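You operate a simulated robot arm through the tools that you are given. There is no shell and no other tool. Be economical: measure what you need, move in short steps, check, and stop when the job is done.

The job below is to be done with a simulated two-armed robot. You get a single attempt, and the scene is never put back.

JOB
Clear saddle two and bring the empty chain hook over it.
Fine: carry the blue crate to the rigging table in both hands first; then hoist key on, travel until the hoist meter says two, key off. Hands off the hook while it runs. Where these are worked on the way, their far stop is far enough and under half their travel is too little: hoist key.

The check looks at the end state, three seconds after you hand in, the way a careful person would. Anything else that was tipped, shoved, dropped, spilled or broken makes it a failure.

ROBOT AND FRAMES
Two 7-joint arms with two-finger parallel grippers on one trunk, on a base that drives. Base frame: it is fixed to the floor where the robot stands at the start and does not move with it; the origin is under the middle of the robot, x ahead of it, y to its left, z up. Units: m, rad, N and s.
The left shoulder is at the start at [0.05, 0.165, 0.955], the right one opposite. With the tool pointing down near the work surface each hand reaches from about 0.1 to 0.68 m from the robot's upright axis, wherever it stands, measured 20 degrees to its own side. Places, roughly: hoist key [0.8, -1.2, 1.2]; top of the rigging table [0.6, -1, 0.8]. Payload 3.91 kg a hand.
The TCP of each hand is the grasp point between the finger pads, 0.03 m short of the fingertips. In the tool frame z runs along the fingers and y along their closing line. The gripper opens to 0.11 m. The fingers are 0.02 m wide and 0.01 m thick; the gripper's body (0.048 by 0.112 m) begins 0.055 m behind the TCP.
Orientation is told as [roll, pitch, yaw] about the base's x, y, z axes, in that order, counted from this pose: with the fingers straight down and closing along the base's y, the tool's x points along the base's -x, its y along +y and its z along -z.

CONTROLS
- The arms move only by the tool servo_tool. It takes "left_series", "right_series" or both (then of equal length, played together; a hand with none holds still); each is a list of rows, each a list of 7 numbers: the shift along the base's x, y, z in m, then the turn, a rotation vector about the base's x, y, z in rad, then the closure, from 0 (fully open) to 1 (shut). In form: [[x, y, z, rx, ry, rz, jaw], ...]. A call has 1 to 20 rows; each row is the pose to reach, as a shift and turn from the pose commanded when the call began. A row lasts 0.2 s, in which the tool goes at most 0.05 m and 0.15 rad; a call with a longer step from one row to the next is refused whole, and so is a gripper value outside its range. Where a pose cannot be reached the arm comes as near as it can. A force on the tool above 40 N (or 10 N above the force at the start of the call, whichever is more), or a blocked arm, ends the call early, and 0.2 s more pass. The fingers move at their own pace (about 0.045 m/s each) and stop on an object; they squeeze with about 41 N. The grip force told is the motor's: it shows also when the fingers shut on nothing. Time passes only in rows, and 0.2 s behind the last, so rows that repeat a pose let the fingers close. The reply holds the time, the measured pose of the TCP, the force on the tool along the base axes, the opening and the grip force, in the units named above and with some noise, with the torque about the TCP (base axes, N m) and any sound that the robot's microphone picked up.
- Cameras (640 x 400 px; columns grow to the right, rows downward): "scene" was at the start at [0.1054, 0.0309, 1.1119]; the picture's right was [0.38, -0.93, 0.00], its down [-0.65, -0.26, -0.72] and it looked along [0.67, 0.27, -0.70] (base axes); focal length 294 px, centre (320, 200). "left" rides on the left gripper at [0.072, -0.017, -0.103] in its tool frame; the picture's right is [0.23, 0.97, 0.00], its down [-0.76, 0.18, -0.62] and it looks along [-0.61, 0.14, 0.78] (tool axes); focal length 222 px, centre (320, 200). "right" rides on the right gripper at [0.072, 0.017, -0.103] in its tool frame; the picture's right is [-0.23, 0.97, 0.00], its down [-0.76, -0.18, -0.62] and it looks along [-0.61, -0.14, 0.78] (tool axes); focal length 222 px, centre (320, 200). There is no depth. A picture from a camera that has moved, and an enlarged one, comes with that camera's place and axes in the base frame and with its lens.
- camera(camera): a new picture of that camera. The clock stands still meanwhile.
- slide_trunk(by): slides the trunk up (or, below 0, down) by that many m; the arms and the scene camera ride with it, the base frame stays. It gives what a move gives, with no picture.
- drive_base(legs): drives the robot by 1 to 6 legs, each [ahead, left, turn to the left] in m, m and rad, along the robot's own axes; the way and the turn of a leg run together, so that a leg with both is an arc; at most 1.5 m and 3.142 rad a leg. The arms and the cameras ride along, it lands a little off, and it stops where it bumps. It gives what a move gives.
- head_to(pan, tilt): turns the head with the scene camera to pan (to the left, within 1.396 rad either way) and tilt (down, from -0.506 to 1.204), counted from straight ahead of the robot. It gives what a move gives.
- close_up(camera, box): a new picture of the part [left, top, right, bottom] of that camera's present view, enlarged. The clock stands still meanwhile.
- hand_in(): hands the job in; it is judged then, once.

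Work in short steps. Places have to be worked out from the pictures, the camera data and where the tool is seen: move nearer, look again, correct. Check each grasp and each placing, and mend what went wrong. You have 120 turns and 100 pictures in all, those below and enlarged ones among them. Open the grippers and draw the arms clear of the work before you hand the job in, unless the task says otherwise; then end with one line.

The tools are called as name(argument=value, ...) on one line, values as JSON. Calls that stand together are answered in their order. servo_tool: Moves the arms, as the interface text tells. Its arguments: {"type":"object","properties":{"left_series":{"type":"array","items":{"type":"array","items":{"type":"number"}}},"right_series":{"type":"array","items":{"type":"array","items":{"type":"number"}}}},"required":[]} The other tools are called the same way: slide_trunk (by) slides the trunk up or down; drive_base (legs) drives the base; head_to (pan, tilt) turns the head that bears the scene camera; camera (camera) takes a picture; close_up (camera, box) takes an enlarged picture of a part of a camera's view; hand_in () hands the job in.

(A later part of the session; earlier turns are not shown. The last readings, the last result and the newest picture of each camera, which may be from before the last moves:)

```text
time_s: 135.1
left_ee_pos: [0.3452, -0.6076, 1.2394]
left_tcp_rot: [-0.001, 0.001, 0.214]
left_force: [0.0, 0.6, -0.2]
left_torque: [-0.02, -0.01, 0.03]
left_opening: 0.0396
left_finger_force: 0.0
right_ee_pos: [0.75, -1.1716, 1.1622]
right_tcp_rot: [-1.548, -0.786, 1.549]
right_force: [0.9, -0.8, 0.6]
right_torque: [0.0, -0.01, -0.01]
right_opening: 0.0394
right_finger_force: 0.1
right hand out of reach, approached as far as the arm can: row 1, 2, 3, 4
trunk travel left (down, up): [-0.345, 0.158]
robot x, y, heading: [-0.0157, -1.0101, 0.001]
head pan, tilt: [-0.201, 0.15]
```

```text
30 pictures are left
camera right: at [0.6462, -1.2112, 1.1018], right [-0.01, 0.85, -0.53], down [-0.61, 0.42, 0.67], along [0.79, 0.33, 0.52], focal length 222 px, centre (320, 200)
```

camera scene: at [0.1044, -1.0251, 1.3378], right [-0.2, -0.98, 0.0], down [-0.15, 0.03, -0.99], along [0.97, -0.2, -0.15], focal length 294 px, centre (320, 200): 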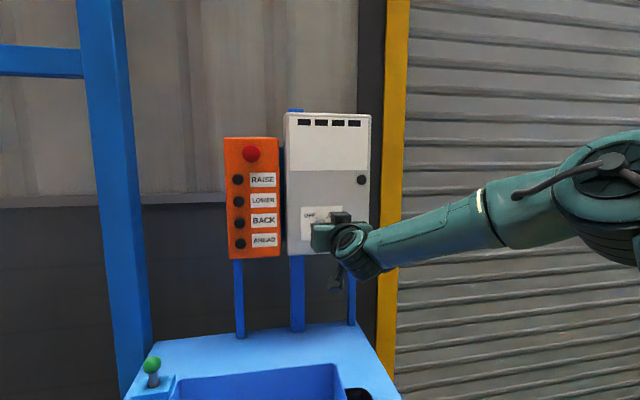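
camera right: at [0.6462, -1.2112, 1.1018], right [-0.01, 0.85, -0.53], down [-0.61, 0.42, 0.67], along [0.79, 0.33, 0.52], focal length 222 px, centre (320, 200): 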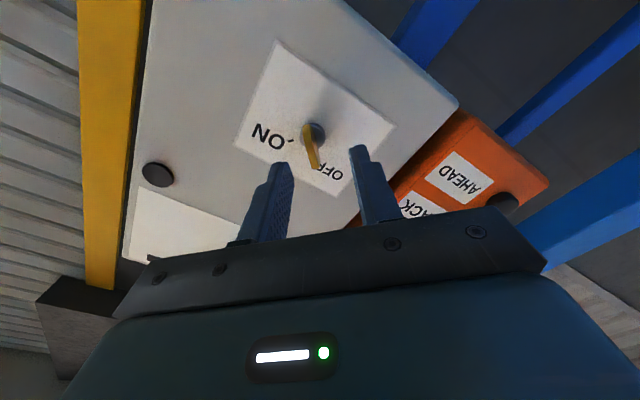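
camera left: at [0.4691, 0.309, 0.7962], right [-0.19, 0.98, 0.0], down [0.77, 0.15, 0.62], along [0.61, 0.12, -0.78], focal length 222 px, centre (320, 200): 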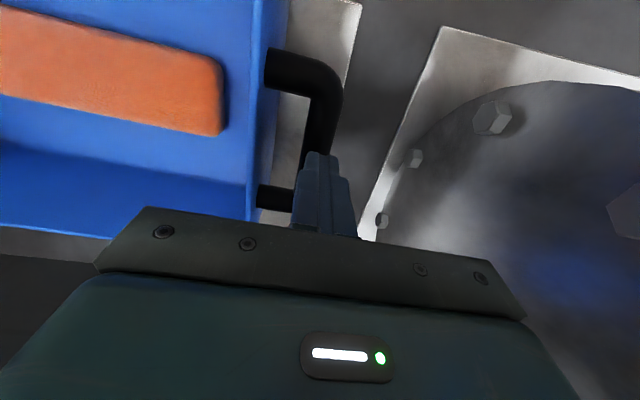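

Key position confirmed at (0.80, -1.175, 1.167). The arm is near its reach edge, so I back the hand 3 cm and bring the base 4.5 cm closer.

servo_tool(right_series=[[-0.02, -0.002, 0.003, 0, 0, 0, 0.64], [-0.04, -0.003, 0.005, 0, 0, 0, 0.64]])

drive_base(legs=[[0.045, 0, 0]])

```text
time_s: 135.7
left_ee_pos: [0.3438, -0.608, 1.2388]
left_tcp_rot: [-0.001, 0.0, 0.215]
left_force: [0.3, 1.1, 0.0]
left_torque: [-0.01, -0.03, -0.01]
left_opening: 0.0397
left_finger_force: 0.1
right_ee_pos: [0.7497, -1.1733, 1.1627]
right_tcp_rot: [-1.55, -0.786, 1.549]
right_force: [-0.2, -0.9, -0.1]
right_torque: [0.03, 0.0, 0.01]
right_opening: 0.0395
right_finger_force: 0.1
right hand out of reach, approached as far as the arm can: row 1, 2
trunk travel left (down, up): [-0.345, 0.158]
robot x, y, heading: [-0.0181, -1.0096, 0.004]
head pan, tilt: [-0.201, 0.15]
```

```text
time_s: 136.6
left_ee_pos: [0.3894, -0.6073, 1.2385]
left_tcp_rot: [-0.001, 0.001, 0.215]
left_force: [0.0, -0.1, -0.6]
left_torque: [0.01, -0.03, 0.0]
left_opening: 0.0398
left_finger_force: 0.0
right_ee_pos: [0.7951, -1.1726, 1.163]
right_tcp_rot: [-1.547, -0.785, 1.55]
right_force: [-0.7, 0.7, 0.1]
right_torque: [0.0, -0.02, 0.02]
right_opening: 0.0396
right_finger_force: 0.1
trunk travel left (down, up): [-0.345, 0.158]
robot x, y, heading: [0.0297, -1.007, 0.002]
head pan, tilt: [-0.201, 0.15]
```

The hand did not retract (its command was beyond reach), so the drive carried it to x≈0.795, without contact force. I look at how the fingers sit around the key.

camera(camera="right")

close_up(camera="scene", box=[250, 170, 410, 270])

```text
29 pictures are left
camera right: at [0.6906, -1.2112, 1.1021], right [-0.01, 0.85, -0.53], down [-0.61, 0.42, 0.67], along [0.79, 0.33, 0.52], focal length 222 px, centre (320, 200)
```

right: 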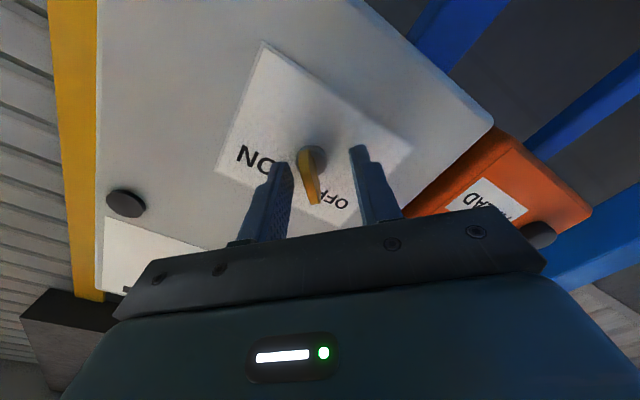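

```text
4.00 times, centred on (330, 220) of scene
camera zoom: at [0.1489, -1.0261, 1.3378], right [-0.2, -0.98, 0.0], down [-0.15, 0.03, -0.99], along [0.97, -0.2, -0.15], focal length 1177 px, centre (280, 120)
```

zoom: 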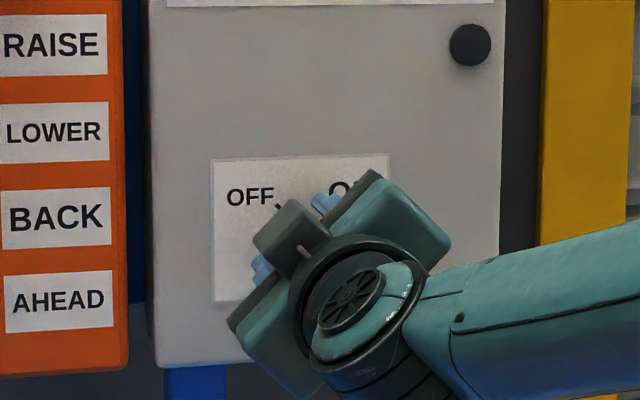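

The blade sits between the fingers, ~5 mm toward the ON-side finger. I centre on it (dy -0.004, dz +0.003) with a tiny retraction.

servo_tool(right_series=[[-0.003, -0.002, 0.002, 0, 0, 0, 0.64], [-0.006, -0.004, 0.0035, 0, 0, 0, 0.64], [-0.006, -0.004, 0.0035, 0, 0, 0, 0.64]])

```text
time_s: 137.4
left_ee_pos: [0.3873, -0.608, 1.2408]
left_tcp_rot: [-0.002, -0.001, 0.217]
left_force: [0.4, 1.0, 0.6]
left_torque: [-0.01, 0.0, -0.01]
left_opening: 0.0394
left_finger_force: 0.1
right_ee_pos: [0.7887, -1.1758, 1.1662]
right_tcp_rot: [-1.545, -0.785, 1.546]
right_force: [-0.3, -0.5, -0.8]
right_torque: [0.01, -0.01, -0.01]
right_opening: 0.0399
right_finger_force: 0.1
trunk travel left (down, up): [-0.345, 0.158]
robot x, y, heading: [0.03, -1.0103, 0.005]
head pan, tilt: [-0.201, 0.15]
```

Centred with no contact. I close on the key blade.

servo_tool(right_series=[[0, 0, 0, 0, 0, 0, 1], [0, 0, 0, 0, 0, 0, 1], [0, 0, 0, 0, 0, 0, 1], [0, 0, 0, 0, 0, 0, 1]])

camera(camera="right")

```text
time_s: 138.4
left_ee_pos: [0.3882, -0.6074, 1.2404]
left_tcp_rot: [-0.001, 0.0, 0.215]
left_force: [-0.3, 0.5, 0.9]
left_torque: [0.01, 0.0, -0.01]
left_opening: 0.0396
left_finger_force: 0.1
right_ee_pos: [0.7891, -1.1767, 1.1675]
right_tcp_rot: [-1.546, -0.785, 1.547]
right_force: [0.4, 0.1, -1.5]
right_torque: [-0.02, -0.83, -0.71]
right_opening: 0.0057
right_finger_force: 45.0
trunk travel left (down, up): [-0.345, 0.158]
robot x, y, heading: [0.0278, -1.0074, 0.004]
head pan, tilt: [-0.201, 0.15]
```

```text
27 pictures are left
camera right: at [0.6834, -1.2151, 1.1061], right [0.0, 0.85, -0.53], down [-0.61, 0.42, 0.68], along [0.79, 0.32, 0.51], focal length 222 px, centre (320, 200)
```

right: 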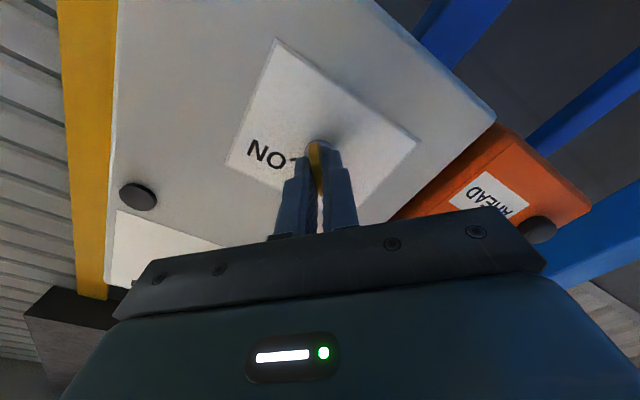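

The key blade is held (5.7 mm). I begin turning clockwise (+x), 0.45 rad first, to see that it follows.

servo_tool(right_series=[[0, 0, 0, 0.15, 0, 0, 1], [0, 0, 0, 0.3, 0, 0, 1], [0, 0, 0, 0.45, 0, 0, 1]])

```text
time_s: 139.2
left_ee_pos: [0.3935, -0.6062, 1.2387]
left_tcp_rot: [-0.001, 0.004, 0.219]
left_force: [0.2, -0.3, 0.4]
left_torque: [0.01, 0.0, 0.0]
left_opening: 0.0396
left_finger_force: 0.0
right_ee_pos: [0.7865, -1.1762, 1.1669]
right_tcp_rot: [-1.534, -1.133, 1.525]
right_force: [27.4, 0.3, -1.7]
right_torque: [0.01, 0.59, 0.24]
right_opening: 0.0057
right_finger_force: 44.7
right hand out of reach, approached as far as the arm can: row 2, 3
trunk travel left (down, up): [-0.345, 0.158]
robot x, y, heading: [0.0317, -1.0057, 0.001]
head pan, tilt: [-0.201, 0.15]
stopped in row 3 (right hand): the force on the tool passed its limit (the readings are from after the stop); the commanded pose is now the measured one
```

It turns but the arm is running out of forward reach (pulled back with 27 N). I'll look straight down to see how much room the base has before the table.

head_to(pan=0.0, tilt=1.2)

camera(camera="scene")

```text
time_s: 140.5
left_ee_pos: [0.3948, -0.608, 1.2374]
left_tcp_rot: [-0.001, 0.005, 0.216]
left_force: [-0.7, -0.4, -0.1]
left_torque: [-0.02, -0.01, -0.04]
left_opening: 0.0396
left_finger_force: 0.0
right_ee_pos: [0.7859, -1.1759, 1.1663]
right_tcp_rot: [-1.535, -1.136, 1.524]
right_force: [33.2, -1.1, -1.3]
right_torque: [-0.01, 0.17, 0.45]
right_opening: 0.006
right_finger_force: 44.9
trunk travel left (down, up): [-0.345, 0.158]
robot x, y, heading: [0.0286, -1.006, 0.004]
head pan, tilt: [0.0, 1.201]
```

```text
26 pictures are left
camera scene: at [0.1193, -1.0077, 1.2514], right [0.0, -1.0, 0.0], down [-0.93, 0.0, -0.36], along [0.36, 0.0, -0.93], focal length 294 px, centre (320, 200)
```

scene: 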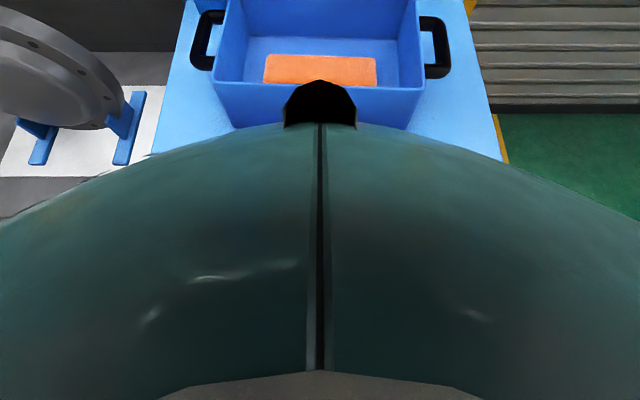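

The chest reaches only ~0.21 m ahead of the axis, leaving ~0.09 m to the table edge. I release the key, retract the hand 6 cm, then bring the base 4 cm closer.

servo_tool(right_series=[[0, 0, 0, 0, 0, 0, 0.64], [0, 0, 0, 0, 0, 0, 0.64], [0, 0, 0, 0, 0, 0, 0.64], [-0.02, 0, 0, 0, 0, 0, 0.64], [-0.05, 0, 0, 0, 0, 0, 0.64], [-0.08, 0, 0, 0, 0, 0, 0.64]])

```text
time_s: 141.9
left_ee_pos: [0.3902, -0.6081, 1.2389]
left_tcp_rot: [-0.002, 0.001, 0.215]
left_force: [0.9, 0.6, -0.7]
left_torque: [0.02, 0.0, -0.01]
left_opening: 0.0394
left_finger_force: 0.1
right_ee_pos: [0.7237, -1.1724, 1.1568]
right_tcp_rot: [-1.495, -1.127, 1.481]
right_force: [0.5, -0.1, -0.1]
right_torque: [-0.01, 0.0, 0.0]
right_opening: 0.0398
right_finger_force: 0.0
right hand out of reach, approached as far as the arm can: row 4, 5, 6
trunk travel left (down, up): [-0.345, 0.158]
robot x, y, heading: [0.0301, -1.0065, 0.004]
head pan, tilt: [0.0, 1.201]
```

The wrist is near a limit here. I'll shift the base 9 cm left so the key lies more to the right arm's own side; back off first, then re-pose the hand.

drive_base(legs=[[-0.1, 0, 0], [0, 0.09, 0]])

servo_tool(right_series=[[-0.02, -0.025, 0.003, 0, -0.01, 0.005, 0.64], [-0.04, -0.05, 0.006, 0, -0.02, 0.01, 0.64], [-0.06, -0.075, 0.01, 0, -0.033, 0.021, 0.64], [-0.07, -0.095, 0.01, 0, -0.033, 0.021, 0.64], [-0.07, -0.095, 0.01, 0, -0.033, 0.021, 0.64]])

```text
time_s: 143.7
left_ee_pos: [0.2896, -0.5169, 1.2393]
left_tcp_rot: [-0.003, 0.0, 0.216]
left_force: [-0.7, 0.6, 0.1]
left_torque: [-0.03, 0.02, -0.01]
left_opening: 0.0397
left_finger_force: 0.2
right_ee_pos: [0.6226, -1.0827, 1.1572]
right_tcp_rot: [-1.497, -1.128, 1.485]
right_force: [-0.5, 0.0, -0.5]
right_torque: [0.0, 0.03, -0.03]
right_opening: 0.0396
right_finger_force: 0.0
trunk travel left (down, up): [-0.345, 0.158]
robot x, y, heading: [-0.0709, -0.9208, -0.0]
head pan, tilt: [0.0, 1.201]
```

```text
time_s: 144.9
left_ee_pos: [0.2883, -0.5197, 1.2398]
left_tcp_rot: [0.001, 0.0, 0.215]
left_force: [0.0, 0.1, 0.4]
left_torque: [0.03, 0.02, -0.04]
left_opening: 0.0392
left_finger_force: 0.0
right_ee_pos: [0.5855, -1.1346, 1.1881]
right_tcp_rot: [-1.411, -1.15, 1.44]
right_force: [-0.6, 0.0, 0.1]
right_torque: [0.0, 0.01, 0.01]
right_opening: 0.0396
right_finger_force: 0.0
right hand out of reach, approached as far as the arm can: row 1, 2, 3, 4, 5
trunk travel left (down, up): [-0.345, 0.158]
robot x, y, heading: [-0.0703, -0.9192, 0.0]
head pan, tilt: [0.0, 1.201]
```

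Outward is the limited direction, so the opposite is better: I shift the base right to y≈-1.12 so the hand works more inward, then bring the hand back onto the key axis.

drive_base(legs=[[0, -0.2, 0]])

servo_tool(right_series=[[-0.02, 0.03, -0.005, 0, 0, 0, 0.64], [-0.03, 0.06, -0.01, 0, 0, 0, 0.64], [-0.03, 0.09, -0.02, 0, 0, 0, 0.64], [-0.03, 0.12, -0.02, 0, 0, 0, 0.64], [-0.03, 0.15, -0.02, 0, 0, 0, 0.64], [-0.03, 0.16, -0.02, 0, 0, 0, 0.64]])

```text
time_s: 146.5
left_ee_pos: [0.2896, -0.7177, 1.2394]
left_tcp_rot: [0.0, 0.0, 0.216]
left_force: [0.7, 0.4, -0.3]
left_torque: [0.02, -0.05, 0.02]
left_opening: 0.0396
left_finger_force: 0.0
right_ee_pos: [0.5862, -1.3328, 1.1873]
right_tcp_rot: [-1.413, -1.15, 1.441]
right_force: [1.2, 0.1, -0.6]
right_torque: [0.0, 0.0, 0.02]
right_opening: 0.0394
right_finger_force: 0.0
trunk travel left (down, up): [-0.345, 0.158]
robot x, y, heading: [-0.067, -1.1179, 0.002]
head pan, tilt: [0.0, 1.201]
```

```text
time_s: 147.9
left_ee_pos: [0.2878, -0.7165, 1.2401]
left_tcp_rot: [-0.002, 0.0, 0.217]
left_force: [0.1, -1.2, -0.1]
left_torque: [-0.02, 0.0, 0.01]
left_opening: 0.0395
left_finger_force: 0.0
right_ee_pos: [0.5549, -1.1711, 1.1688]
right_tcp_rot: [-1.414, -1.151, 1.442]
right_force: [-0.5, 0.2, -1.0]
right_torque: [0.01, 0.02, -0.05]
right_opening: 0.0395
right_finger_force: 0.1
trunk travel left (down, up): [-0.345, 0.158]
robot x, y, heading: [-0.074, -1.1176, 0.007]
head pan, tilt: [0.0, 1.201]
```

Free here. I correct the small tilt, extend forward to x≈0.69 (rel. 0.76), and test rolling +1.2 rad at that extension, short of the panel.

servo_tool(right_series=[[0.03, 0, 0, 0, -0.03, -0.007, 0.64], [0.06, -0.002, -0.001, 0, -0.0636, -0.0146, 0.64], [0.09, -0.004, -0.002, 0, -0.0636, -0.0146, 0.64], [0.12, -0.004, -0.002, 0, -0.0636, -0.0146, 0.64], [0.135, -0.004, -0.002, 0, -0.0636, -0.0146, 0.64]])

servo_tool(right_series=[[0, 0, 0, 0.14, 0, 0, 0.64], [0, 0, 0, 0.28, 0, 0, 0.64], [0, 0, 0, 0.42, 0, 0, 0.64], [0, 0, 0, 0.56, 0, 0, 0.64], [0, 0, 0, 0.7, 0, 0, 0.64], [0, 0, 0, 0.84, 0, 0, 0.64], [0, 0, 0, 0.98, 0, 0, 0.64], [0, 0, 0, 1.12, 0, 0, 0.64], [0, 0, 0, 1.22, 0, 0, 0.64]])

```text
time_s: 149.1
left_ee_pos: [0.2893, -0.717, 1.2406]
left_tcp_rot: [-0.001, -0.001, 0.216]
left_force: [-0.2, 0.3, 0.7]
left_torque: [-0.01, -0.01, 0.01]
left_opening: 0.0395
left_finger_force: 0.0
right_ee_pos: [0.6894, -1.1753, 1.1669]
right_tcp_rot: [-1.566, -1.153, 1.57]
right_force: [1.0, -1.0, -0.2]
right_torque: [-0.03, 0.0, 0.01]
right_opening: 0.0395
right_finger_force: 0.0
trunk travel left (down, up): [-0.345, 0.158]
robot x, y, heading: [-0.075, -1.1189, 0.003]
head pan, tilt: [0.0, 1.201]
```

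```text
time_s: 151.1
left_ee_pos: [0.2883, -0.7168, 1.2402]
left_tcp_rot: [-0.001, 0.001, 0.217]
left_force: [-0.2, -0.2, 0.1]
left_torque: [0.0, -0.03, 0.0]
left_opening: 0.0399
left_finger_force: 0.0
right_ee_pos: [0.6897, -1.1755, 1.1668]
right_tcp_rot: [1.572, -0.765, -1.572]
right_force: [-0.1, 0.2, -0.6]
right_torque: [0.06, 0.01, 0.04]
right_opening: 0.0397
right_finger_force: 0.0
trunk travel left (down, up): [-0.345, 0.158]
robot x, y, heading: [-0.0702, -1.1159, 0.003]
head pan, tilt: [0.0, 1.201]
```

Full reach and full roll range are available here. I roll back to the key's current angle (≈-25°), retract 3 cm, and bring the base to x≈0.03; then look.

servo_tool(right_series=[[0, 0, 0, -0.14, 0, 0, 0.64], [0, 0, 0, -0.28, 0, 0, 0.64], [0, 0, 0, -0.42, 0, 0, 0.64], [0, 0, 0, -0.56, 0, 0, 0.64], [0, 0, 0, -0.7, 0, 0, 0.64], [0, 0, 0, -0.84, 0, 0, 0.64], [0, 0, 0, -0.98, 0, 0, 0.64], [-0.015, 0, 0, -1.12, 0, 0, 0.64], [-0.03, 0, 0, -1.22, 0, 0, 0.64]])

drive_base(legs=[[0.1, 0, 0]])

head_to(pan=0.1, tilt=0.1)

camera(camera="scene")

camera(camera="right")

```text
time_s: 153.1
left_ee_pos: [0.2891, -0.7167, 1.2403]
left_tcp_rot: [-0.002, 0.0, 0.216]
left_force: [-0.6, 0.0, -0.1]
left_torque: [-0.01, 0.01, -0.02]
left_opening: 0.0395
left_finger_force: 0.1
right_ee_pos: [0.6603, -1.1748, 1.166]
right_tcp_rot: [-1.566, -1.152, 1.569]
right_force: [0.5, 0.0, -0.1]
right_torque: [0.0, 0.0, 0.0]
right_opening: 0.0395
right_finger_force: 0.0
trunk travel left (down, up): [-0.345, 0.158]
robot x, y, heading: [-0.0694, -1.1179, 0.0]
head pan, tilt: [0.0, 1.201]
```

```text
time_s: 154.3
left_ee_pos: [0.3903, -0.7162, 1.2389]
left_tcp_rot: [-0.001, 0.002, 0.215]
left_force: [0.1, 0.0, -0.6]
left_torque: [0.04, 0.04, -0.02]
left_opening: 0.0394
left_finger_force: 0.0
right_ee_pos: [0.7599, -1.1766, 1.1652]
right_tcp_rot: [-1.565, -1.153, 1.566]
right_force: [0.3, -0.2, -0.3]
right_torque: [-0.01, 0.01, 0.03]
right_opening: 0.0397
right_finger_force: 0.0
trunk travel left (down, up): [-0.345, 0.158]
robot x, y, heading: [0.0263, -1.1168, 0.004]
head pan, tilt: [0.0, 1.201]
```

```text
time_s: 155.6
left_ee_pos: [0.3892, -0.7186, 1.2395]
left_tcp_rot: [-0.001, 0.0, 0.217]
left_force: [0.0, 0.1, 0.5]
left_torque: [0.0, 0.03, 0.04]
left_opening: 0.04
left_finger_force: 0.1
right_ee_pos: [0.7588, -1.1757, 1.1673]
right_tcp_rot: [-1.568, -1.155, 1.569]
right_force: [1.0, -0.4, -0.7]
right_torque: [-0.01, 0.04, -0.04]
right_opening: 0.0397
right_finger_force: 0.0
trunk travel left (down, up): [-0.345, 0.158]
robot x, y, heading: [0.0277, -1.1173, 0.001]
head pan, tilt: [0.099, 0.099]
```

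```text
25 pictures are left
camera scene: at [0.1497, -1.1079, 1.3425], right [0.1, -0.99, 0.0], down [-0.1, -0.01, -0.99], along [0.99, 0.1, -0.1], focal length 294 px, centre (320, 200)
```

scene: 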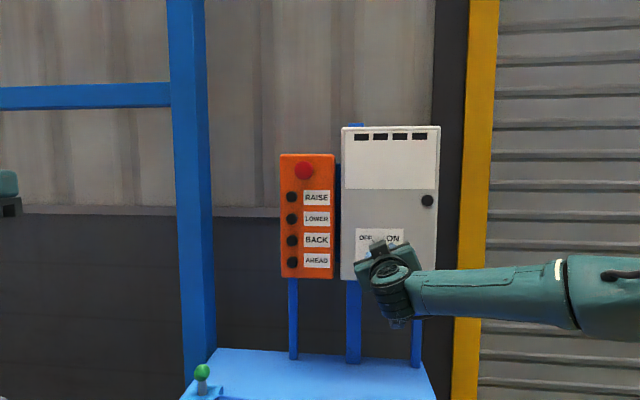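

```text
24 pictures are left
camera right: at [0.6565, -1.1906, 1.0948], right [0.0, 0.98, -0.19], down [-0.62, 0.15, 0.77], along [0.78, 0.12, 0.61], focal length 222 px, centre (320, 200)
```

right: 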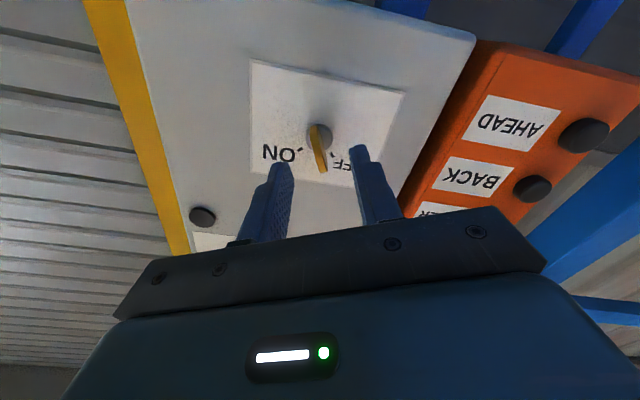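

Aligned with the key. I advance 29 mm and grip the blade.

servo_tool(right_series=[[0.01, 0, 0, 0, 0, 0, 0.64], [0.02, 0, 0, 0, 0, 0, 0.64], [0.029, 0, 0, 0, 0, 0, 0.64], [0.029, 0, 0, 0, 0, 0, 1], [0.029, 0, 0, 0, 0, 0, 1], [0.029, 0, 0, 0, 0, 0, 1], [0.029, 0, 0, 0, 0, 0, 1]])

```text
time_s: 157.2
left_ee_pos: [0.3901, -0.7174, 1.2403]
left_tcp_rot: [-0.001, 0.002, 0.218]
left_force: [0.3, -0.6, 0.9]
left_torque: [0.03, -0.02, 0.0]
left_opening: 0.0394
left_finger_force: 0.1
right_ee_pos: [0.789, -1.1764, 1.1665]
right_tcp_rot: [-1.565, -1.154, 1.567]
right_force: [0.3, 0.1, 1.1]
right_torque: [-0.03, 0.24, -0.2]
right_opening: 0.0057
right_finger_force: 44.8
trunk travel left (down, up): [-0.345, 0.158]
robot x, y, heading: [0.0261, -1.1208, 0.003]
head pan, tilt: [0.099, 0.099]
```

Gripped. I turn the key clockwise toward ON; the meter windows are in view of the scene camera.

servo_tool(right_series=[[0, 0, 0, 0.15, 0, 0, 1], [0, 0, 0, 0.3, 0, 0, 1], [0, 0, 0, 0.45, 0, 0, 1], [0, 0, 0, 0.6, 0, 0, 1], [0, 0, 0, 0.75, 0, 0, 1], [0, 0, 0, 0.9, 0, 0, 1], [0, 0, 0, 1.05, 0, 0, 1], [0, 0, 0, 1.18, 0, 0, 1]])

close_up(camera="scene", box=[270, 110, 462, 230])

```text
time_s: 159.0
left_ee_pos: [0.3893, -0.7183, 1.24]
left_tcp_rot: [0.0, 0.0, 0.216]
left_force: [0.1, 0.2, -0.1]
left_torque: [-0.04, -0.01, -0.02]
left_opening: 0.0394
left_finger_force: 0.1
right_ee_pos: [0.7893, -1.1795, 1.1652]
right_tcp_rot: [1.57, -0.803, -1.571]
right_force: [-1.3, -9.2, -0.3]
right_torque: [0.02, 0.74, 0.67]
right_opening: 0.006
right_finger_force: 45.4
trunk travel left (down, up): [-0.345, 0.158]
robot x, y, heading: [0.0287, -1.1185, -0.0]
head pan, tilt: [0.099, 0.099]
```

```text
3.33 times, centred on (366, 170) of scene
camera zoom: at [0.1495, -1.1093, 1.3425], right [0.1, -0.99, 0.0], down [-0.1, -0.01, -1.0], along [0.99, 0.1, -0.1], focal length 980 px, centre (167, 300)
```

zoom: 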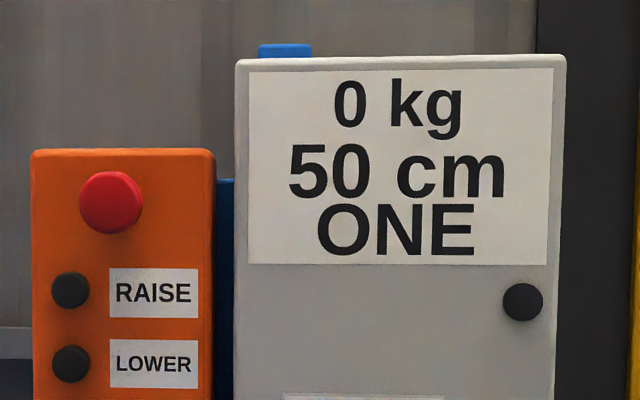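

The meter lit: "0 kg, 50 cm, ONE". The travel needs the pendant's AHEAD/BACK buttons. I release the key, retract, and see whether the display changes by itself.

servo_tool(right_series=[[0, 0.002, 0.001, 0, 0, 0, 0.64], [0, 0.002, 0.001, 0, 0, 0, 0.64], [0, 0.002, 0.001, 0, 0, 0, 0.64], [-0.02, 0.002, 0.001, 0, 0, 0, 0.64], [-0.05, 0.002, 0.001, 0, 0, 0, 0.64], [-0.09, 0.002, 0.001, 0, 0, 0, 0.64]])

close_up(camera="scene", box=[270, 110, 462, 290])

```text
time_s: 160.4
left_ee_pos: [0.3892, -0.7169, 1.2403]
left_tcp_rot: [-0.002, 0.0, 0.216]
left_force: [-0.5, -0.8, -0.4]
left_torque: [0.04, 0.03, -0.02]
left_opening: 0.0395
left_finger_force: 0.1
right_ee_pos: [0.6988, -1.175, 1.1682]
right_tcp_rot: [1.574, -0.807, -1.57]
right_force: [-0.3, -0.4, 0.2]
right_torque: [-0.03, -0.01, 0.02]
right_opening: 0.0394
right_finger_force: 0.0
trunk travel left (down, up): [-0.345, 0.158]
robot x, y, heading: [0.0296, -1.1178, -0.001]
head pan, tilt: [0.099, 0.099]
```

```text
2.22 times, centred on (366, 200) of scene
camera zoom: at [0.1491, -1.1081, 1.3426], right [0.1, -0.99, 0.0], down [-0.1, -0.01, -1.0], along [0.99, 0.1, -0.1], focal length 654 px, centre (218, 200)
```

zoom: 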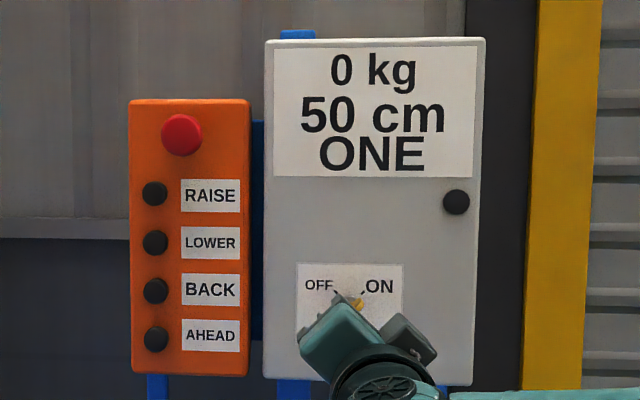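

Still ONE, so AHEAD has to be pressed. I triangulate that button at (0.818, -0.974, 1.125). I shift the base left 0.2 m so the right hand, fingers shut, faces it.

drive_base(legs=[[-0.02, 0.2, 0]])

servo_tool(right_series=[[0, 0, -0.012, -0.13, 0, 0, 1], [0, 0, -0.025, -0.26, 0, 0, 1], [0, 0, -0.04, -0.39, 0, 0, 1], [0, 0, -0.042, -0.52, 0, 0, 1], [0, 0, -0.042, -0.65, 0, 0, 1], [0, 0, -0.042, -0.78, 0, 0, 1]])

head_to(pan=-0.2, tilt=0.15)

camera(camera="scene")

camera(camera="right")

```text
time_s: 162.0
left_ee_pos: [0.3691, -0.5188, 1.2393]
left_tcp_rot: [-0.002, 0.001, 0.216]
left_force: [-0.5, 1.0, -0.3]
left_torque: [0.01, -0.03, 0.0]
left_opening: 0.0396
left_finger_force: 0.1
right_ee_pos: [0.6791, -0.9758, 1.1687]
right_tcp_rot: [1.572, -0.809, -1.57]
right_force: [0.2, -0.1, 0.1]
right_torque: [0.0, 0.0, -0.01]
right_opening: 0.0397
right_finger_force: 0.0
trunk travel left (down, up): [-0.345, 0.158]
robot x, y, heading: [0.0093, -0.9173, 0.003]
head pan, tilt: [0.099, 0.099]
```

```text
time_s: 163.4
left_ee_pos: [0.3681, -0.5187, 1.2394]
left_tcp_rot: [-0.003, 0.0, 0.216]
left_force: [-0.1, 0.4, 0.2]
left_torque: [0.0, 0.01, 0.02]
left_opening: 0.0395
left_finger_force: 0.0
right_ee_pos: [0.6786, -0.976, 1.1271]
right_tcp_rot: [-1.501, -1.55, 1.502]
right_force: [0.2, -0.6, -0.2]
right_torque: [0.02, -0.01, 0.01]
right_opening: 0.0
right_finger_force: 37.6
trunk travel left (down, up): [-0.345, 0.158]
robot x, y, heading: [0.005, -0.9223, 0.003]
head pan, tilt: [0.099, 0.099]
```

```text
time_s: 164.2
left_ee_pos: [0.368, -0.5193, 1.24]
left_tcp_rot: [-0.002, 0.001, 0.217]
left_force: [-0.1, 0.2, -0.1]
left_torque: [0.03, -0.04, 0.01]
left_opening: 0.0396
left_finger_force: 0.1
right_ee_pos: [0.6784, -0.9755, 1.1269]
right_tcp_rot: [-1.49, -1.555, 1.493]
right_force: [-0.1, -0.5, -0.1]
right_torque: [0.01, -0.03, -0.01]
right_opening: 0.0002
right_finger_force: 37.3
trunk travel left (down, up): [-0.345, 0.158]
robot x, y, heading: [0.0081, -0.9212, -0.0]
head pan, tilt: [-0.201, 0.15]
```

```text
21 pictures are left
camera scene: at [0.1287, -0.9379, 1.3379], right [-0.2, -0.98, 0.0], down [-0.15, 0.03, -0.99], along [0.97, -0.19, -0.15], focal length 294 px, centre (320, 200)
```

scene: 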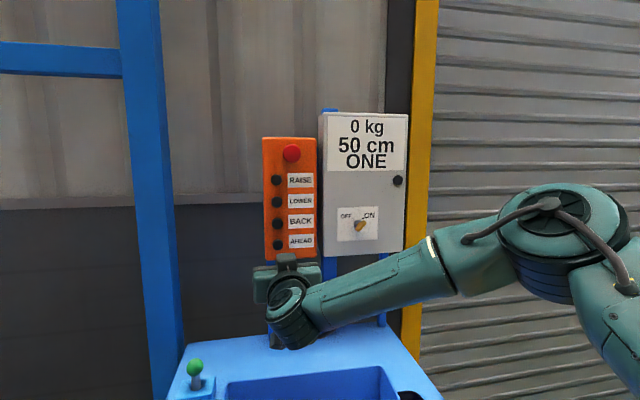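

```text
20 pictures are left
camera right: at [0.5756, -0.961, 1.0548], right [0.0, 0.98, 0.21], down [-0.62, -0.17, 0.77], along [0.78, -0.13, 0.61], focal length 222 px, centre (320, 200)
```

right: 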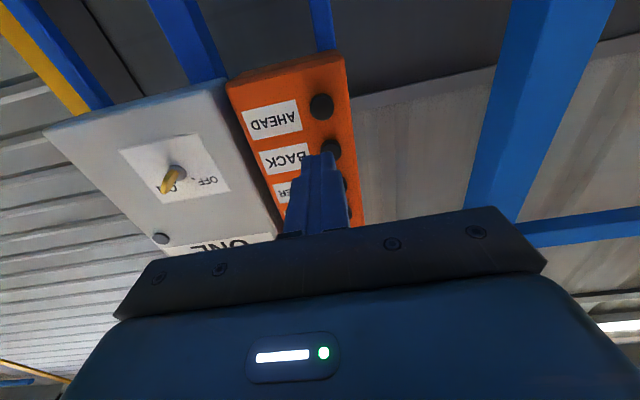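

Key shows ON and the AHEAD button is confirmed at (0.818, -0.9745, 1.1255). I advance until the shut fingertips are ~1.5 cm short.

servo_tool(right_series=[[0.03, 0.001, -0.001, 0, 0, 0, 1], [0.06, 0.001, -0.0015, 0, 0, 0, 1], [0.085, 0.001, -0.0015, 0, 0, 0, 1]])

camera(camera="right")

```text
time_s: 165.0
left_ee_pos: [0.3682, -0.5199, 1.2402]
left_tcp_rot: [-0.003, 0.0, 0.216]
left_force: [-0.3, 0.1, -0.5]
left_torque: [0.0, -0.01, -0.04]
left_opening: 0.04
left_finger_force: 0.1
right_ee_pos: [0.764, -0.9746, 1.1239]
right_tcp_rot: [-1.455, -1.552, 1.455]
right_force: [0.1, -0.5, -0.4]
right_torque: [0.03, -0.01, -0.01]
right_opening: 0.0
right_finger_force: 37.6
trunk travel left (down, up): [-0.345, 0.158]
robot x, y, heading: [0.0052, -0.9195, 0.002]
head pan, tilt: [-0.201, 0.15]
```

```text
19 pictures are left
camera right: at [0.6603, -0.9603, 1.0525], right [0.0, 0.98, 0.21], down [-0.62, -0.17, 0.77], along [0.78, -0.13, 0.61], focal length 222 px, centre (320, 200)
```

right: 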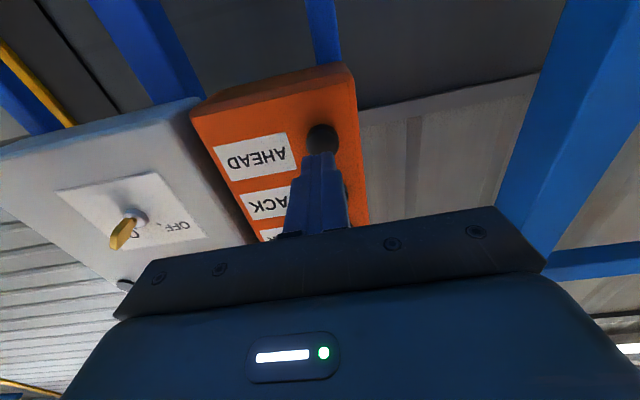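

Fingertips are aligned with AHEAD. I creep forward to press it.

servo_tool(right_series=[[0.008, 0, 0.001, 0, 0, 0, 1], [0.014, 0, 0.001, 0, 0, 0, 1], [0.018, 0, 0.001, 0, 0, 0, 1], [0.022, 0, 0.001, 0, 0, 0, 1], [0.026, 0, 0.001, 0, 0, 0, 1], [0.03, 0, 0.001, 0, 0, 0, 1]])

close_up(camera="scene", box=[240, 100, 432, 280])

```text
time_s: 166.4
left_ee_pos: [0.368, -0.5188, 1.24]
left_tcp_rot: [0.0, 0.0, 0.216]
left_force: [0.0, 0.1, 0.2]
left_torque: [0.0, -0.03, 0.04]
left_opening: 0.0397
left_finger_force: 0.2
right_ee_pos: [0.793, -0.9754, 1.1254]
right_tcp_rot: [-1.511, -1.553, 1.513]
right_force: [-3.6, 0.3, -0.3]
right_torque: [0.0, 0.0, 0.01]
right_opening: 0.0001
right_finger_force: 37.7
trunk travel left (down, up): [-0.345, 0.158]
robot x, y, heading: [0.0086, -0.9204, -0.002]
head pan, tilt: [-0.201, 0.15]
```

```text
2.22 times, centred on (336, 190) of scene
camera zoom: at [0.1282, -0.938, 1.3379], right [-0.2, -0.98, 0.0], down [-0.15, 0.03, -0.99], along [0.97, -0.2, -0.15], focal length 654 px, centre (284, 222)
```

zoom: 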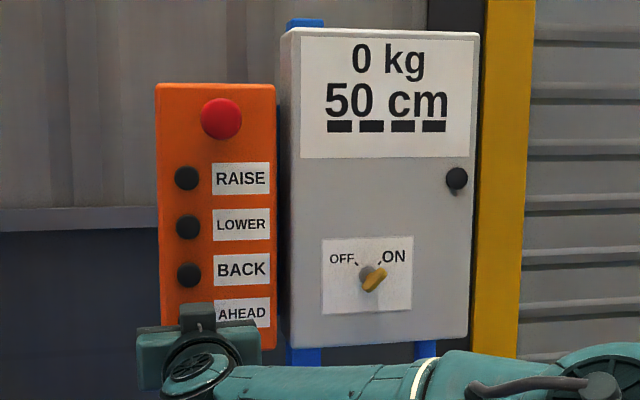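

AHEAD is pressed (3.6 N) and the meter shows dashes — the hook is between stations. I hold about 0.8 s and look again.

servo_tool(right_series=[[0, 0, 0, 0, 0, 0, 1], [0, 0, 0, 0, 0, 0, 1], [0, 0, 0, 0, 0, 0, 1]])

close_up(camera="scene", box=[300, 100, 428, 180])

```text
time_s: 167.2
left_ee_pos: [0.3683, -0.5198, 1.2391]
left_tcp_rot: [-0.002, 0.001, 0.215]
left_force: [0.1, -0.7, 0.0]
left_torque: [0.0, 0.02, 0.0]
left_opening: 0.0398
left_finger_force: 0.1
right_ee_pos: [0.7929, -0.975, 1.1253]
right_tcp_rot: [-1.509, -1.554, 1.51]
right_force: [-3.4, -0.1, -0.9]
right_torque: [-0.02, 0.01, 0.01]
right_opening: 0.0
right_finger_force: 37.6
trunk travel left (down, up): [-0.345, 0.158]
robot x, y, heading: [0.0059, -0.9199, 0.002]
head pan, tilt: [-0.201, 0.15]
```

```text
5.00 times, centred on (364, 140) of scene
camera zoom: at [0.1283, -0.938, 1.3379], right [-0.2, -0.98, 0.0], down [-0.15, 0.03, -0.99], along [0.97, -0.2, -0.15], focal length 1471 px, centre (100, 500)
```

zoom: 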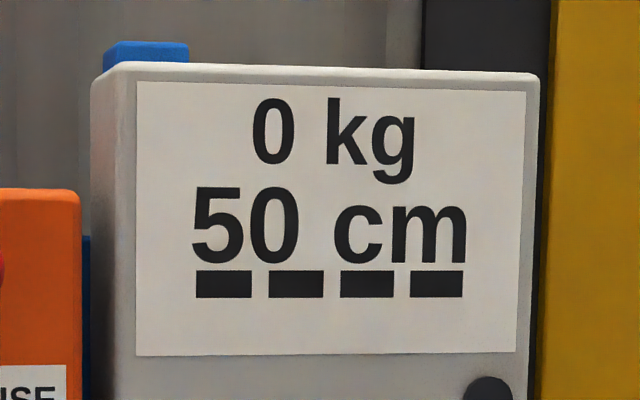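

To calibrate, I release the button, and look for the hook.

servo_tool(right_series=[[-0.02, 0, 0, 0, 0, 0, 1]])

head_to(pan=1.0, tilt=-0.2)

camera(camera="scene")

```text
time_s: 167.6
left_ee_pos: [0.3678, -0.5189, 1.2401]
left_tcp_rot: [-0.001, 0.0, 0.218]
left_force: [-0.9, -0.4, -0.7]
left_torque: [0.0, -0.06, 0.0]
left_opening: 0.0397
left_finger_force: 0.1
right_ee_pos: [0.7735, -0.9739, 1.1258]
right_tcp_rot: [-1.507, -1.554, 1.508]
right_force: [-0.1, -1.4, -0.3]
right_torque: [-0.02, 0.0, -0.04]
right_opening: 0.0
right_finger_force: 37.6
trunk travel left (down, up): [-0.345, 0.158]
robot x, y, heading: [0.0078, -0.9198, -0.003]
head pan, tilt: [-0.201, 0.15]
```

```text
time_s: 169.0
left_ee_pos: [0.3678, -0.52, 1.2394]
left_tcp_rot: [-0.002, -0.001, 0.216]
left_force: [-0.3, 0.0, 0.6]
left_torque: [-0.03, 0.02, 0.02]
left_opening: 0.0396
left_finger_force: 0.1
right_ee_pos: [0.7733, -0.975, 1.1259]
right_tcp_rot: [-1.489, -1.554, 1.491]
right_force: [0.4, 0.4, -0.3]
right_torque: [0.03, -0.02, -0.01]
right_opening: 0.0001
right_finger_force: 37.3
trunk travel left (down, up): [-0.345, 0.158]
robot x, y, heading: [0.0089, -0.9224, 0.002]
head pan, tilt: [1.0, -0.201]
```

```text
16 pictures are left
camera scene: at [0.0827, -0.8496, 1.369], right [0.84, -0.54, 0.0], down [0.11, 0.17, -0.98], along [0.53, 0.83, 0.2], focal length 294 px, centre (320, 200)
```

scene: 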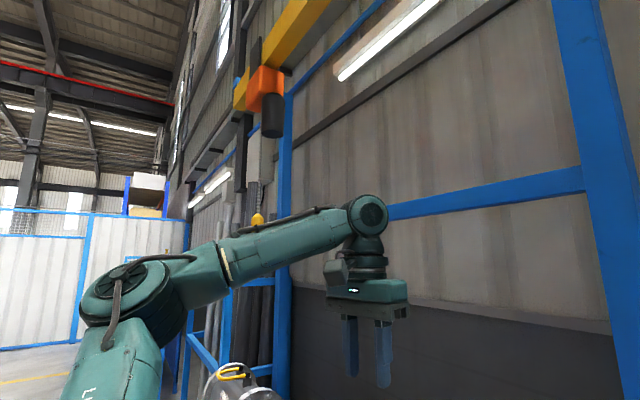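

The hook has moved from y≈0.55 to ≈0.38, toward saddle two (y≈0.135) — AHEAD is the right way, at roughly 0.12 m/s. I give another ~1.3 s pulse, then read the meter.

head_to(pan=-0.2, tilt=0.15)

servo_tool(right_series=[[0.02, 0, 0, 0, 0, 0, 1], [0.02, 0, 0, 0, 0, 0, 1], [0.02, 0, 0, 0, 0, 0, 1], [0.02, 0, 0, 0, 0, 0, 1], [0.02, 0, 0, 0, 0, 0, 1], [0.02, 0, 0, 0, 0, 0, 1], [0, 0, 0, 0, 0, 0, 1]])

close_up(camera="scene", box=[300, 100, 428, 180])

```text
time_s: 170.4
left_ee_pos: [0.369, -0.5199, 1.2393]
left_tcp_rot: [-0.003, 0.001, 0.216]
left_force: [0.4, -0.8, -0.4]
left_torque: [0.0, -0.01, -0.01]
left_opening: 0.0396
left_finger_force: 0.0
right_ee_pos: [0.7746, -0.9742, 1.1249]
right_tcp_rot: [-1.495, -1.553, 1.495]
right_force: [-0.4, 0.8, -0.5]
right_torque: [-0.02, 0.02, -0.01]
right_opening: 0.0
right_finger_force: 38.1
trunk travel left (down, up): [-0.345, 0.158]
robot x, y, heading: [0.0075, -0.9231, 0.004]
head pan, tilt: [-0.201, 0.15]
```

```text
time_s: 172.0
left_ee_pos: [0.3695, -0.5195, 1.2404]
left_tcp_rot: [-0.002, 0.001, 0.217]
left_force: [-0.4, 0.0, -0.1]
left_torque: [0.0, 0.02, 0.02]
left_opening: 0.0398
left_finger_force: 0.1
right_ee_pos: [0.7725, -0.9755, 1.1248]
right_tcp_rot: [-1.512, -1.554, 1.514]
right_force: [-0.3, -0.3, -0.1]
right_torque: [-0.01, 0.0, 0.01]
right_opening: 0.0002
right_finger_force: 38.0
trunk travel left (down, up): [-0.345, 0.158]
robot x, y, heading: [0.0056, -0.9164, 0.001]
head pan, tilt: [-0.201, 0.15]
```

```text
5.00 times, centred on (364, 140) of scene
camera zoom: at [0.1283, -0.9381, 1.3379], right [-0.2, -0.98, 0.0], down [-0.15, 0.03, -0.99], along [0.97, -0.19, -0.15], focal length 1471 px, centre (100, 500)
```

zoom: 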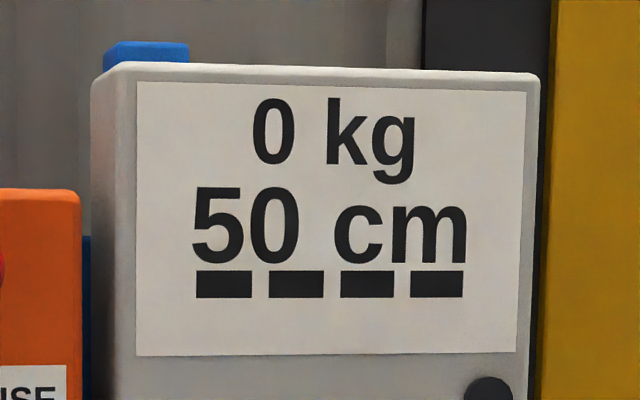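

Still between. A shorter ~0.6 s pulse, then read again.

servo_tool(right_series=[[0.02, 0, 0, 0, 0, 0, 1], [0.02, 0, 0, 0, 0, 0, 1], [0.02, 0, 0, 0, 0, 0, 1], [0, 0, 0, 0, 0, 0, 1]])

close_up(camera="scene", box=[300, 100, 428, 180])

```text
time_s: 173.0
left_ee_pos: [0.3677, -0.5186, 1.2399]
left_tcp_rot: [-0.002, -0.001, 0.218]
left_force: [-0.7, 0.5, -0.8]
left_torque: [0.01, -0.04, 0.01]
left_opening: 0.0396
left_finger_force: 0.0
right_ee_pos: [0.7733, -0.9757, 1.125]
right_tcp_rot: [-1.501, -1.553, 1.504]
right_force: [0.0, -0.7, 0.8]
right_torque: [-0.03, 0.01, 0.0]
right_opening: 0.0
right_finger_force: 37.6
trunk travel left (down, up): [-0.345, 0.158]
robot x, y, heading: [0.0075, -0.9146, 0.002]
head pan, tilt: [-0.201, 0.15]
```

```text
5.00 times, centred on (364, 140) of scene
camera zoom: at [0.1283, -0.938, 1.3379], right [-0.2, -0.98, 0.0], down [-0.15, 0.03, -0.99], along [0.97, -0.19, -0.15], focal length 1471 px, centre (100, 500)
```

zoom: 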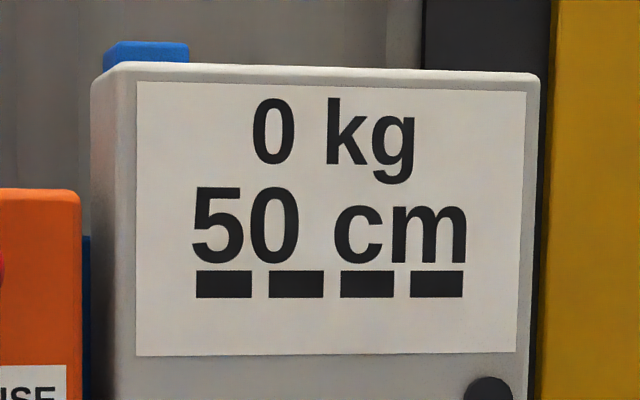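

Still dashes; I check the hook's actual position.

head_to(pan=0.9, tilt=-0.2)

camera(camera="scene")

```text
time_s: 174.3
left_ee_pos: [0.3684, -0.5195, 1.2392]
left_tcp_rot: [-0.002, 0.0, 0.217]
left_force: [0.8, 0.7, 0.1]
left_torque: [-0.01, 0.01, 0.0]
left_opening: 0.0397
left_finger_force: 0.1
right_ee_pos: [0.7752, -0.9753, 1.1242]
right_tcp_rot: [-1.488, -1.553, 1.491]
right_force: [-0.5, 0.2, -0.8]
right_torque: [0.0, -0.01, -0.03]
right_opening: 0.0
right_finger_force: 37.7
trunk travel left (down, up): [-0.345, 0.158]
robot x, y, heading: [0.0073, -0.9255, 0.004]
head pan, tilt: [0.901, -0.201]
```

```text
13 pictures are left
camera scene: at [0.0894, -0.8544, 1.369], right [0.78, -0.62, 0.0], down [0.12, 0.16, -0.98], along [0.61, 0.77, 0.2], focal length 294 px, centre (320, 200)
```

scene: 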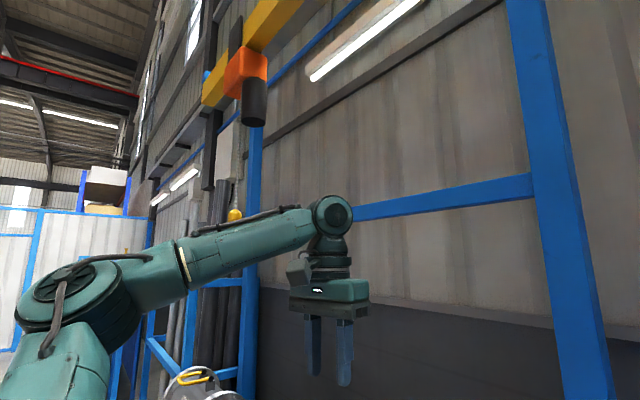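

The hook is at y≈0.26, so travel is ~0.07 m/s; ~0.125 m remain. Another 1.2 s pulse, then the meter.

head_to(pan=-0.2, tilt=0.15)

servo_tool(right_series=[[0.02, 0, 0, 0, 0, 0, 1], [0.02, 0, 0, 0, 0, 0, 1], [0.02, 0, 0, 0, 0, 0, 1], [0.02, 0, 0, 0, 0, 0, 1], [0.02, 0, 0, 0, 0, 0, 1], [0.02, 0, 0, 0, 0, 0, 1], [0.02, 0, 0, 0, 0, 0, 1], [0, 0, 0, 0, 0, 0, 1]])

close_up(camera="scene", box=[300, 100, 428, 180])

```text
time_s: 175.6
left_ee_pos: [0.3678, -0.5188, 1.2406]
left_tcp_rot: [-0.004, 0.001, 0.217]
left_force: [-0.1, -0.1, -0.2]
left_torque: [-0.01, -0.01, -0.01]
left_opening: 0.0398
left_finger_force: 0.1
right_ee_pos: [0.7734, -0.9765, 1.1251]
right_tcp_rot: [-1.494, -1.551, 1.494]
right_force: [0.1, -1.1, 0.6]
right_torque: [-0.01, -0.01, -0.02]
right_opening: 0.0
right_finger_force: 37.9
trunk travel left (down, up): [-0.345, 0.158]
robot x, y, heading: [0.0076, -0.9221, 0.002]
head pan, tilt: [-0.201, 0.15]
```

```text
time_s: 177.4
left_ee_pos: [0.3669, -0.5191, 1.2406]
left_tcp_rot: [-0.001, -0.001, 0.215]
left_force: [-0.4, -0.6, 0.0]
left_torque: [0.01, -0.02, 0.0]
left_opening: 0.0394
left_finger_force: 0.1
right_ee_pos: [0.7732, -0.9746, 1.1259]
right_tcp_rot: [-1.509, -1.553, 1.51]
right_force: [0.1, 0.0, 0.2]
right_torque: [0.05, -0.01, 0.01]
right_opening: 0.0
right_finger_force: 37.7
trunk travel left (down, up): [-0.345, 0.158]
robot x, y, heading: [0.0061, -0.9231, 0.005]
head pan, tilt: [-0.201, 0.15]
```

```text
5.00 times, centred on (364, 140) of scene
camera zoom: at [0.1284, -0.9381, 1.3379], right [-0.2, -0.98, 0.0], down [-0.15, 0.03, -0.99], along [0.97, -0.19, -0.15], focal length 1471 px, centre (100, 500)
```

zoom: 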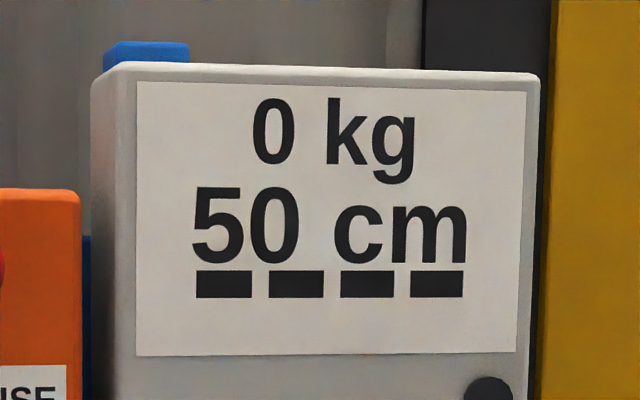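

Expected at y≈0.17 now. A short 0.4–0.5 s pulse and read.

servo_tool(right_series=[[0.02, 0, 0, 0, 0, 0, 1], [0.02, 0, 0, 0, 0, 0, 1], [0.02, 0, 0, 0, 0, 0, 1], [0, 0, 0, 0, 0, 0, 1]])

close_up(camera="scene", box=[300, 100, 428, 180])

```text
time_s: 178.4
left_ee_pos: [0.3678, -0.5202, 1.2401]
left_tcp_rot: [-0.001, 0.001, 0.217]
left_force: [-0.3, -0.2, 0.1]
left_torque: [-0.02, -0.02, 0.01]
left_opening: 0.0397
left_finger_force: 0.1
right_ee_pos: [0.7733, -0.9754, 1.1261]
right_tcp_rot: [-1.507, -1.553, 1.51]
right_force: [-0.1, -0.8, -0.8]
right_torque: [0.03, 0.02, 0.04]
right_opening: 0.0
right_finger_force: 37.7
trunk travel left (down, up): [-0.345, 0.158]
robot x, y, heading: [0.0095, -0.9233, 0.004]
head pan, tilt: [-0.201, 0.15]
```

```text
5.00 times, centred on (364, 140) of scene
camera zoom: at [0.1283, -0.938, 1.3379], right [-0.2, -0.98, 0.0], down [-0.15, 0.03, -0.99], along [0.97, -0.19, -0.15], focal length 1471 px, centre (100, 500)
```

zoom: 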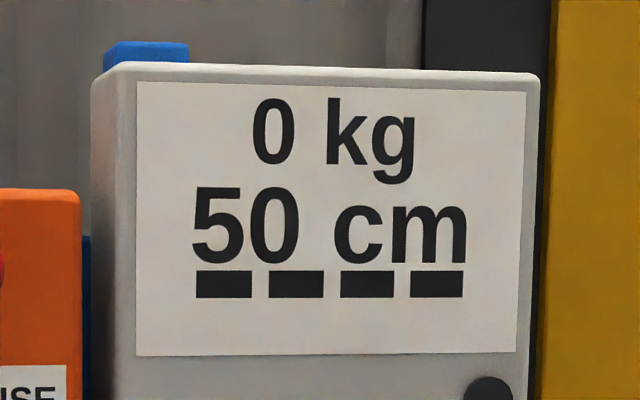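

Another short pulse and read.

servo_tool(right_series=[[0.02, 0, 0, 0, 0, 0, 1], [0.02, 0, 0, 0, 0, 0, 1], [0.02, 0, 0, 0, 0, 0, 1], [0, 0, 0, 0, 0, 0, 1]])

close_up(camera="scene", box=[300, 100, 428, 180])

```text
time_s: 179.4
left_ee_pos: [0.3679, -0.5189, 1.2402]
left_tcp_rot: [0.0, 0.0, 0.218]
left_force: [-0.3, -0.2, -0.2]
left_torque: [0.02, -0.02, -0.01]
left_opening: 0.0397
left_finger_force: 0.0
right_ee_pos: [0.7733, -0.9749, 1.1254]
right_tcp_rot: [-1.511, -1.552, 1.513]
right_force: [0.2, 0.1, -0.1]
right_torque: [-0.01, 0.0, 0.02]
right_opening: 0.0001
right_finger_force: 37.8
trunk travel left (down, up): [-0.345, 0.158]
robot x, y, heading: [0.012, -0.9203, -0.001]
head pan, tilt: [-0.201, 0.15]
```

```text
5.00 times, centred on (364, 140) of scene
camera zoom: at [0.1283, -0.9381, 1.3379], right [-0.2, -0.98, 0.0], down [-0.15, 0.03, -0.99], along [0.97, -0.19, -0.15], focal length 1471 px, centre (100, 500)
```

zoom: 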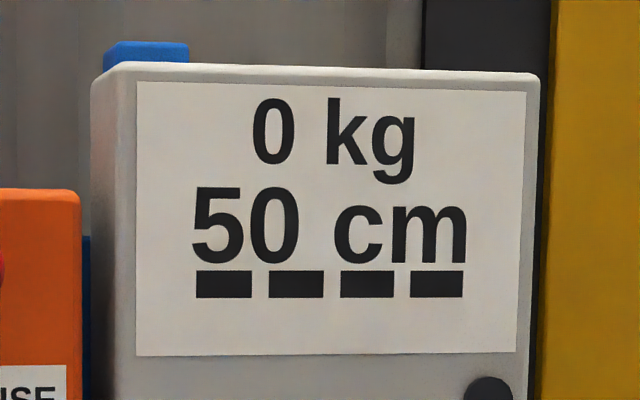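

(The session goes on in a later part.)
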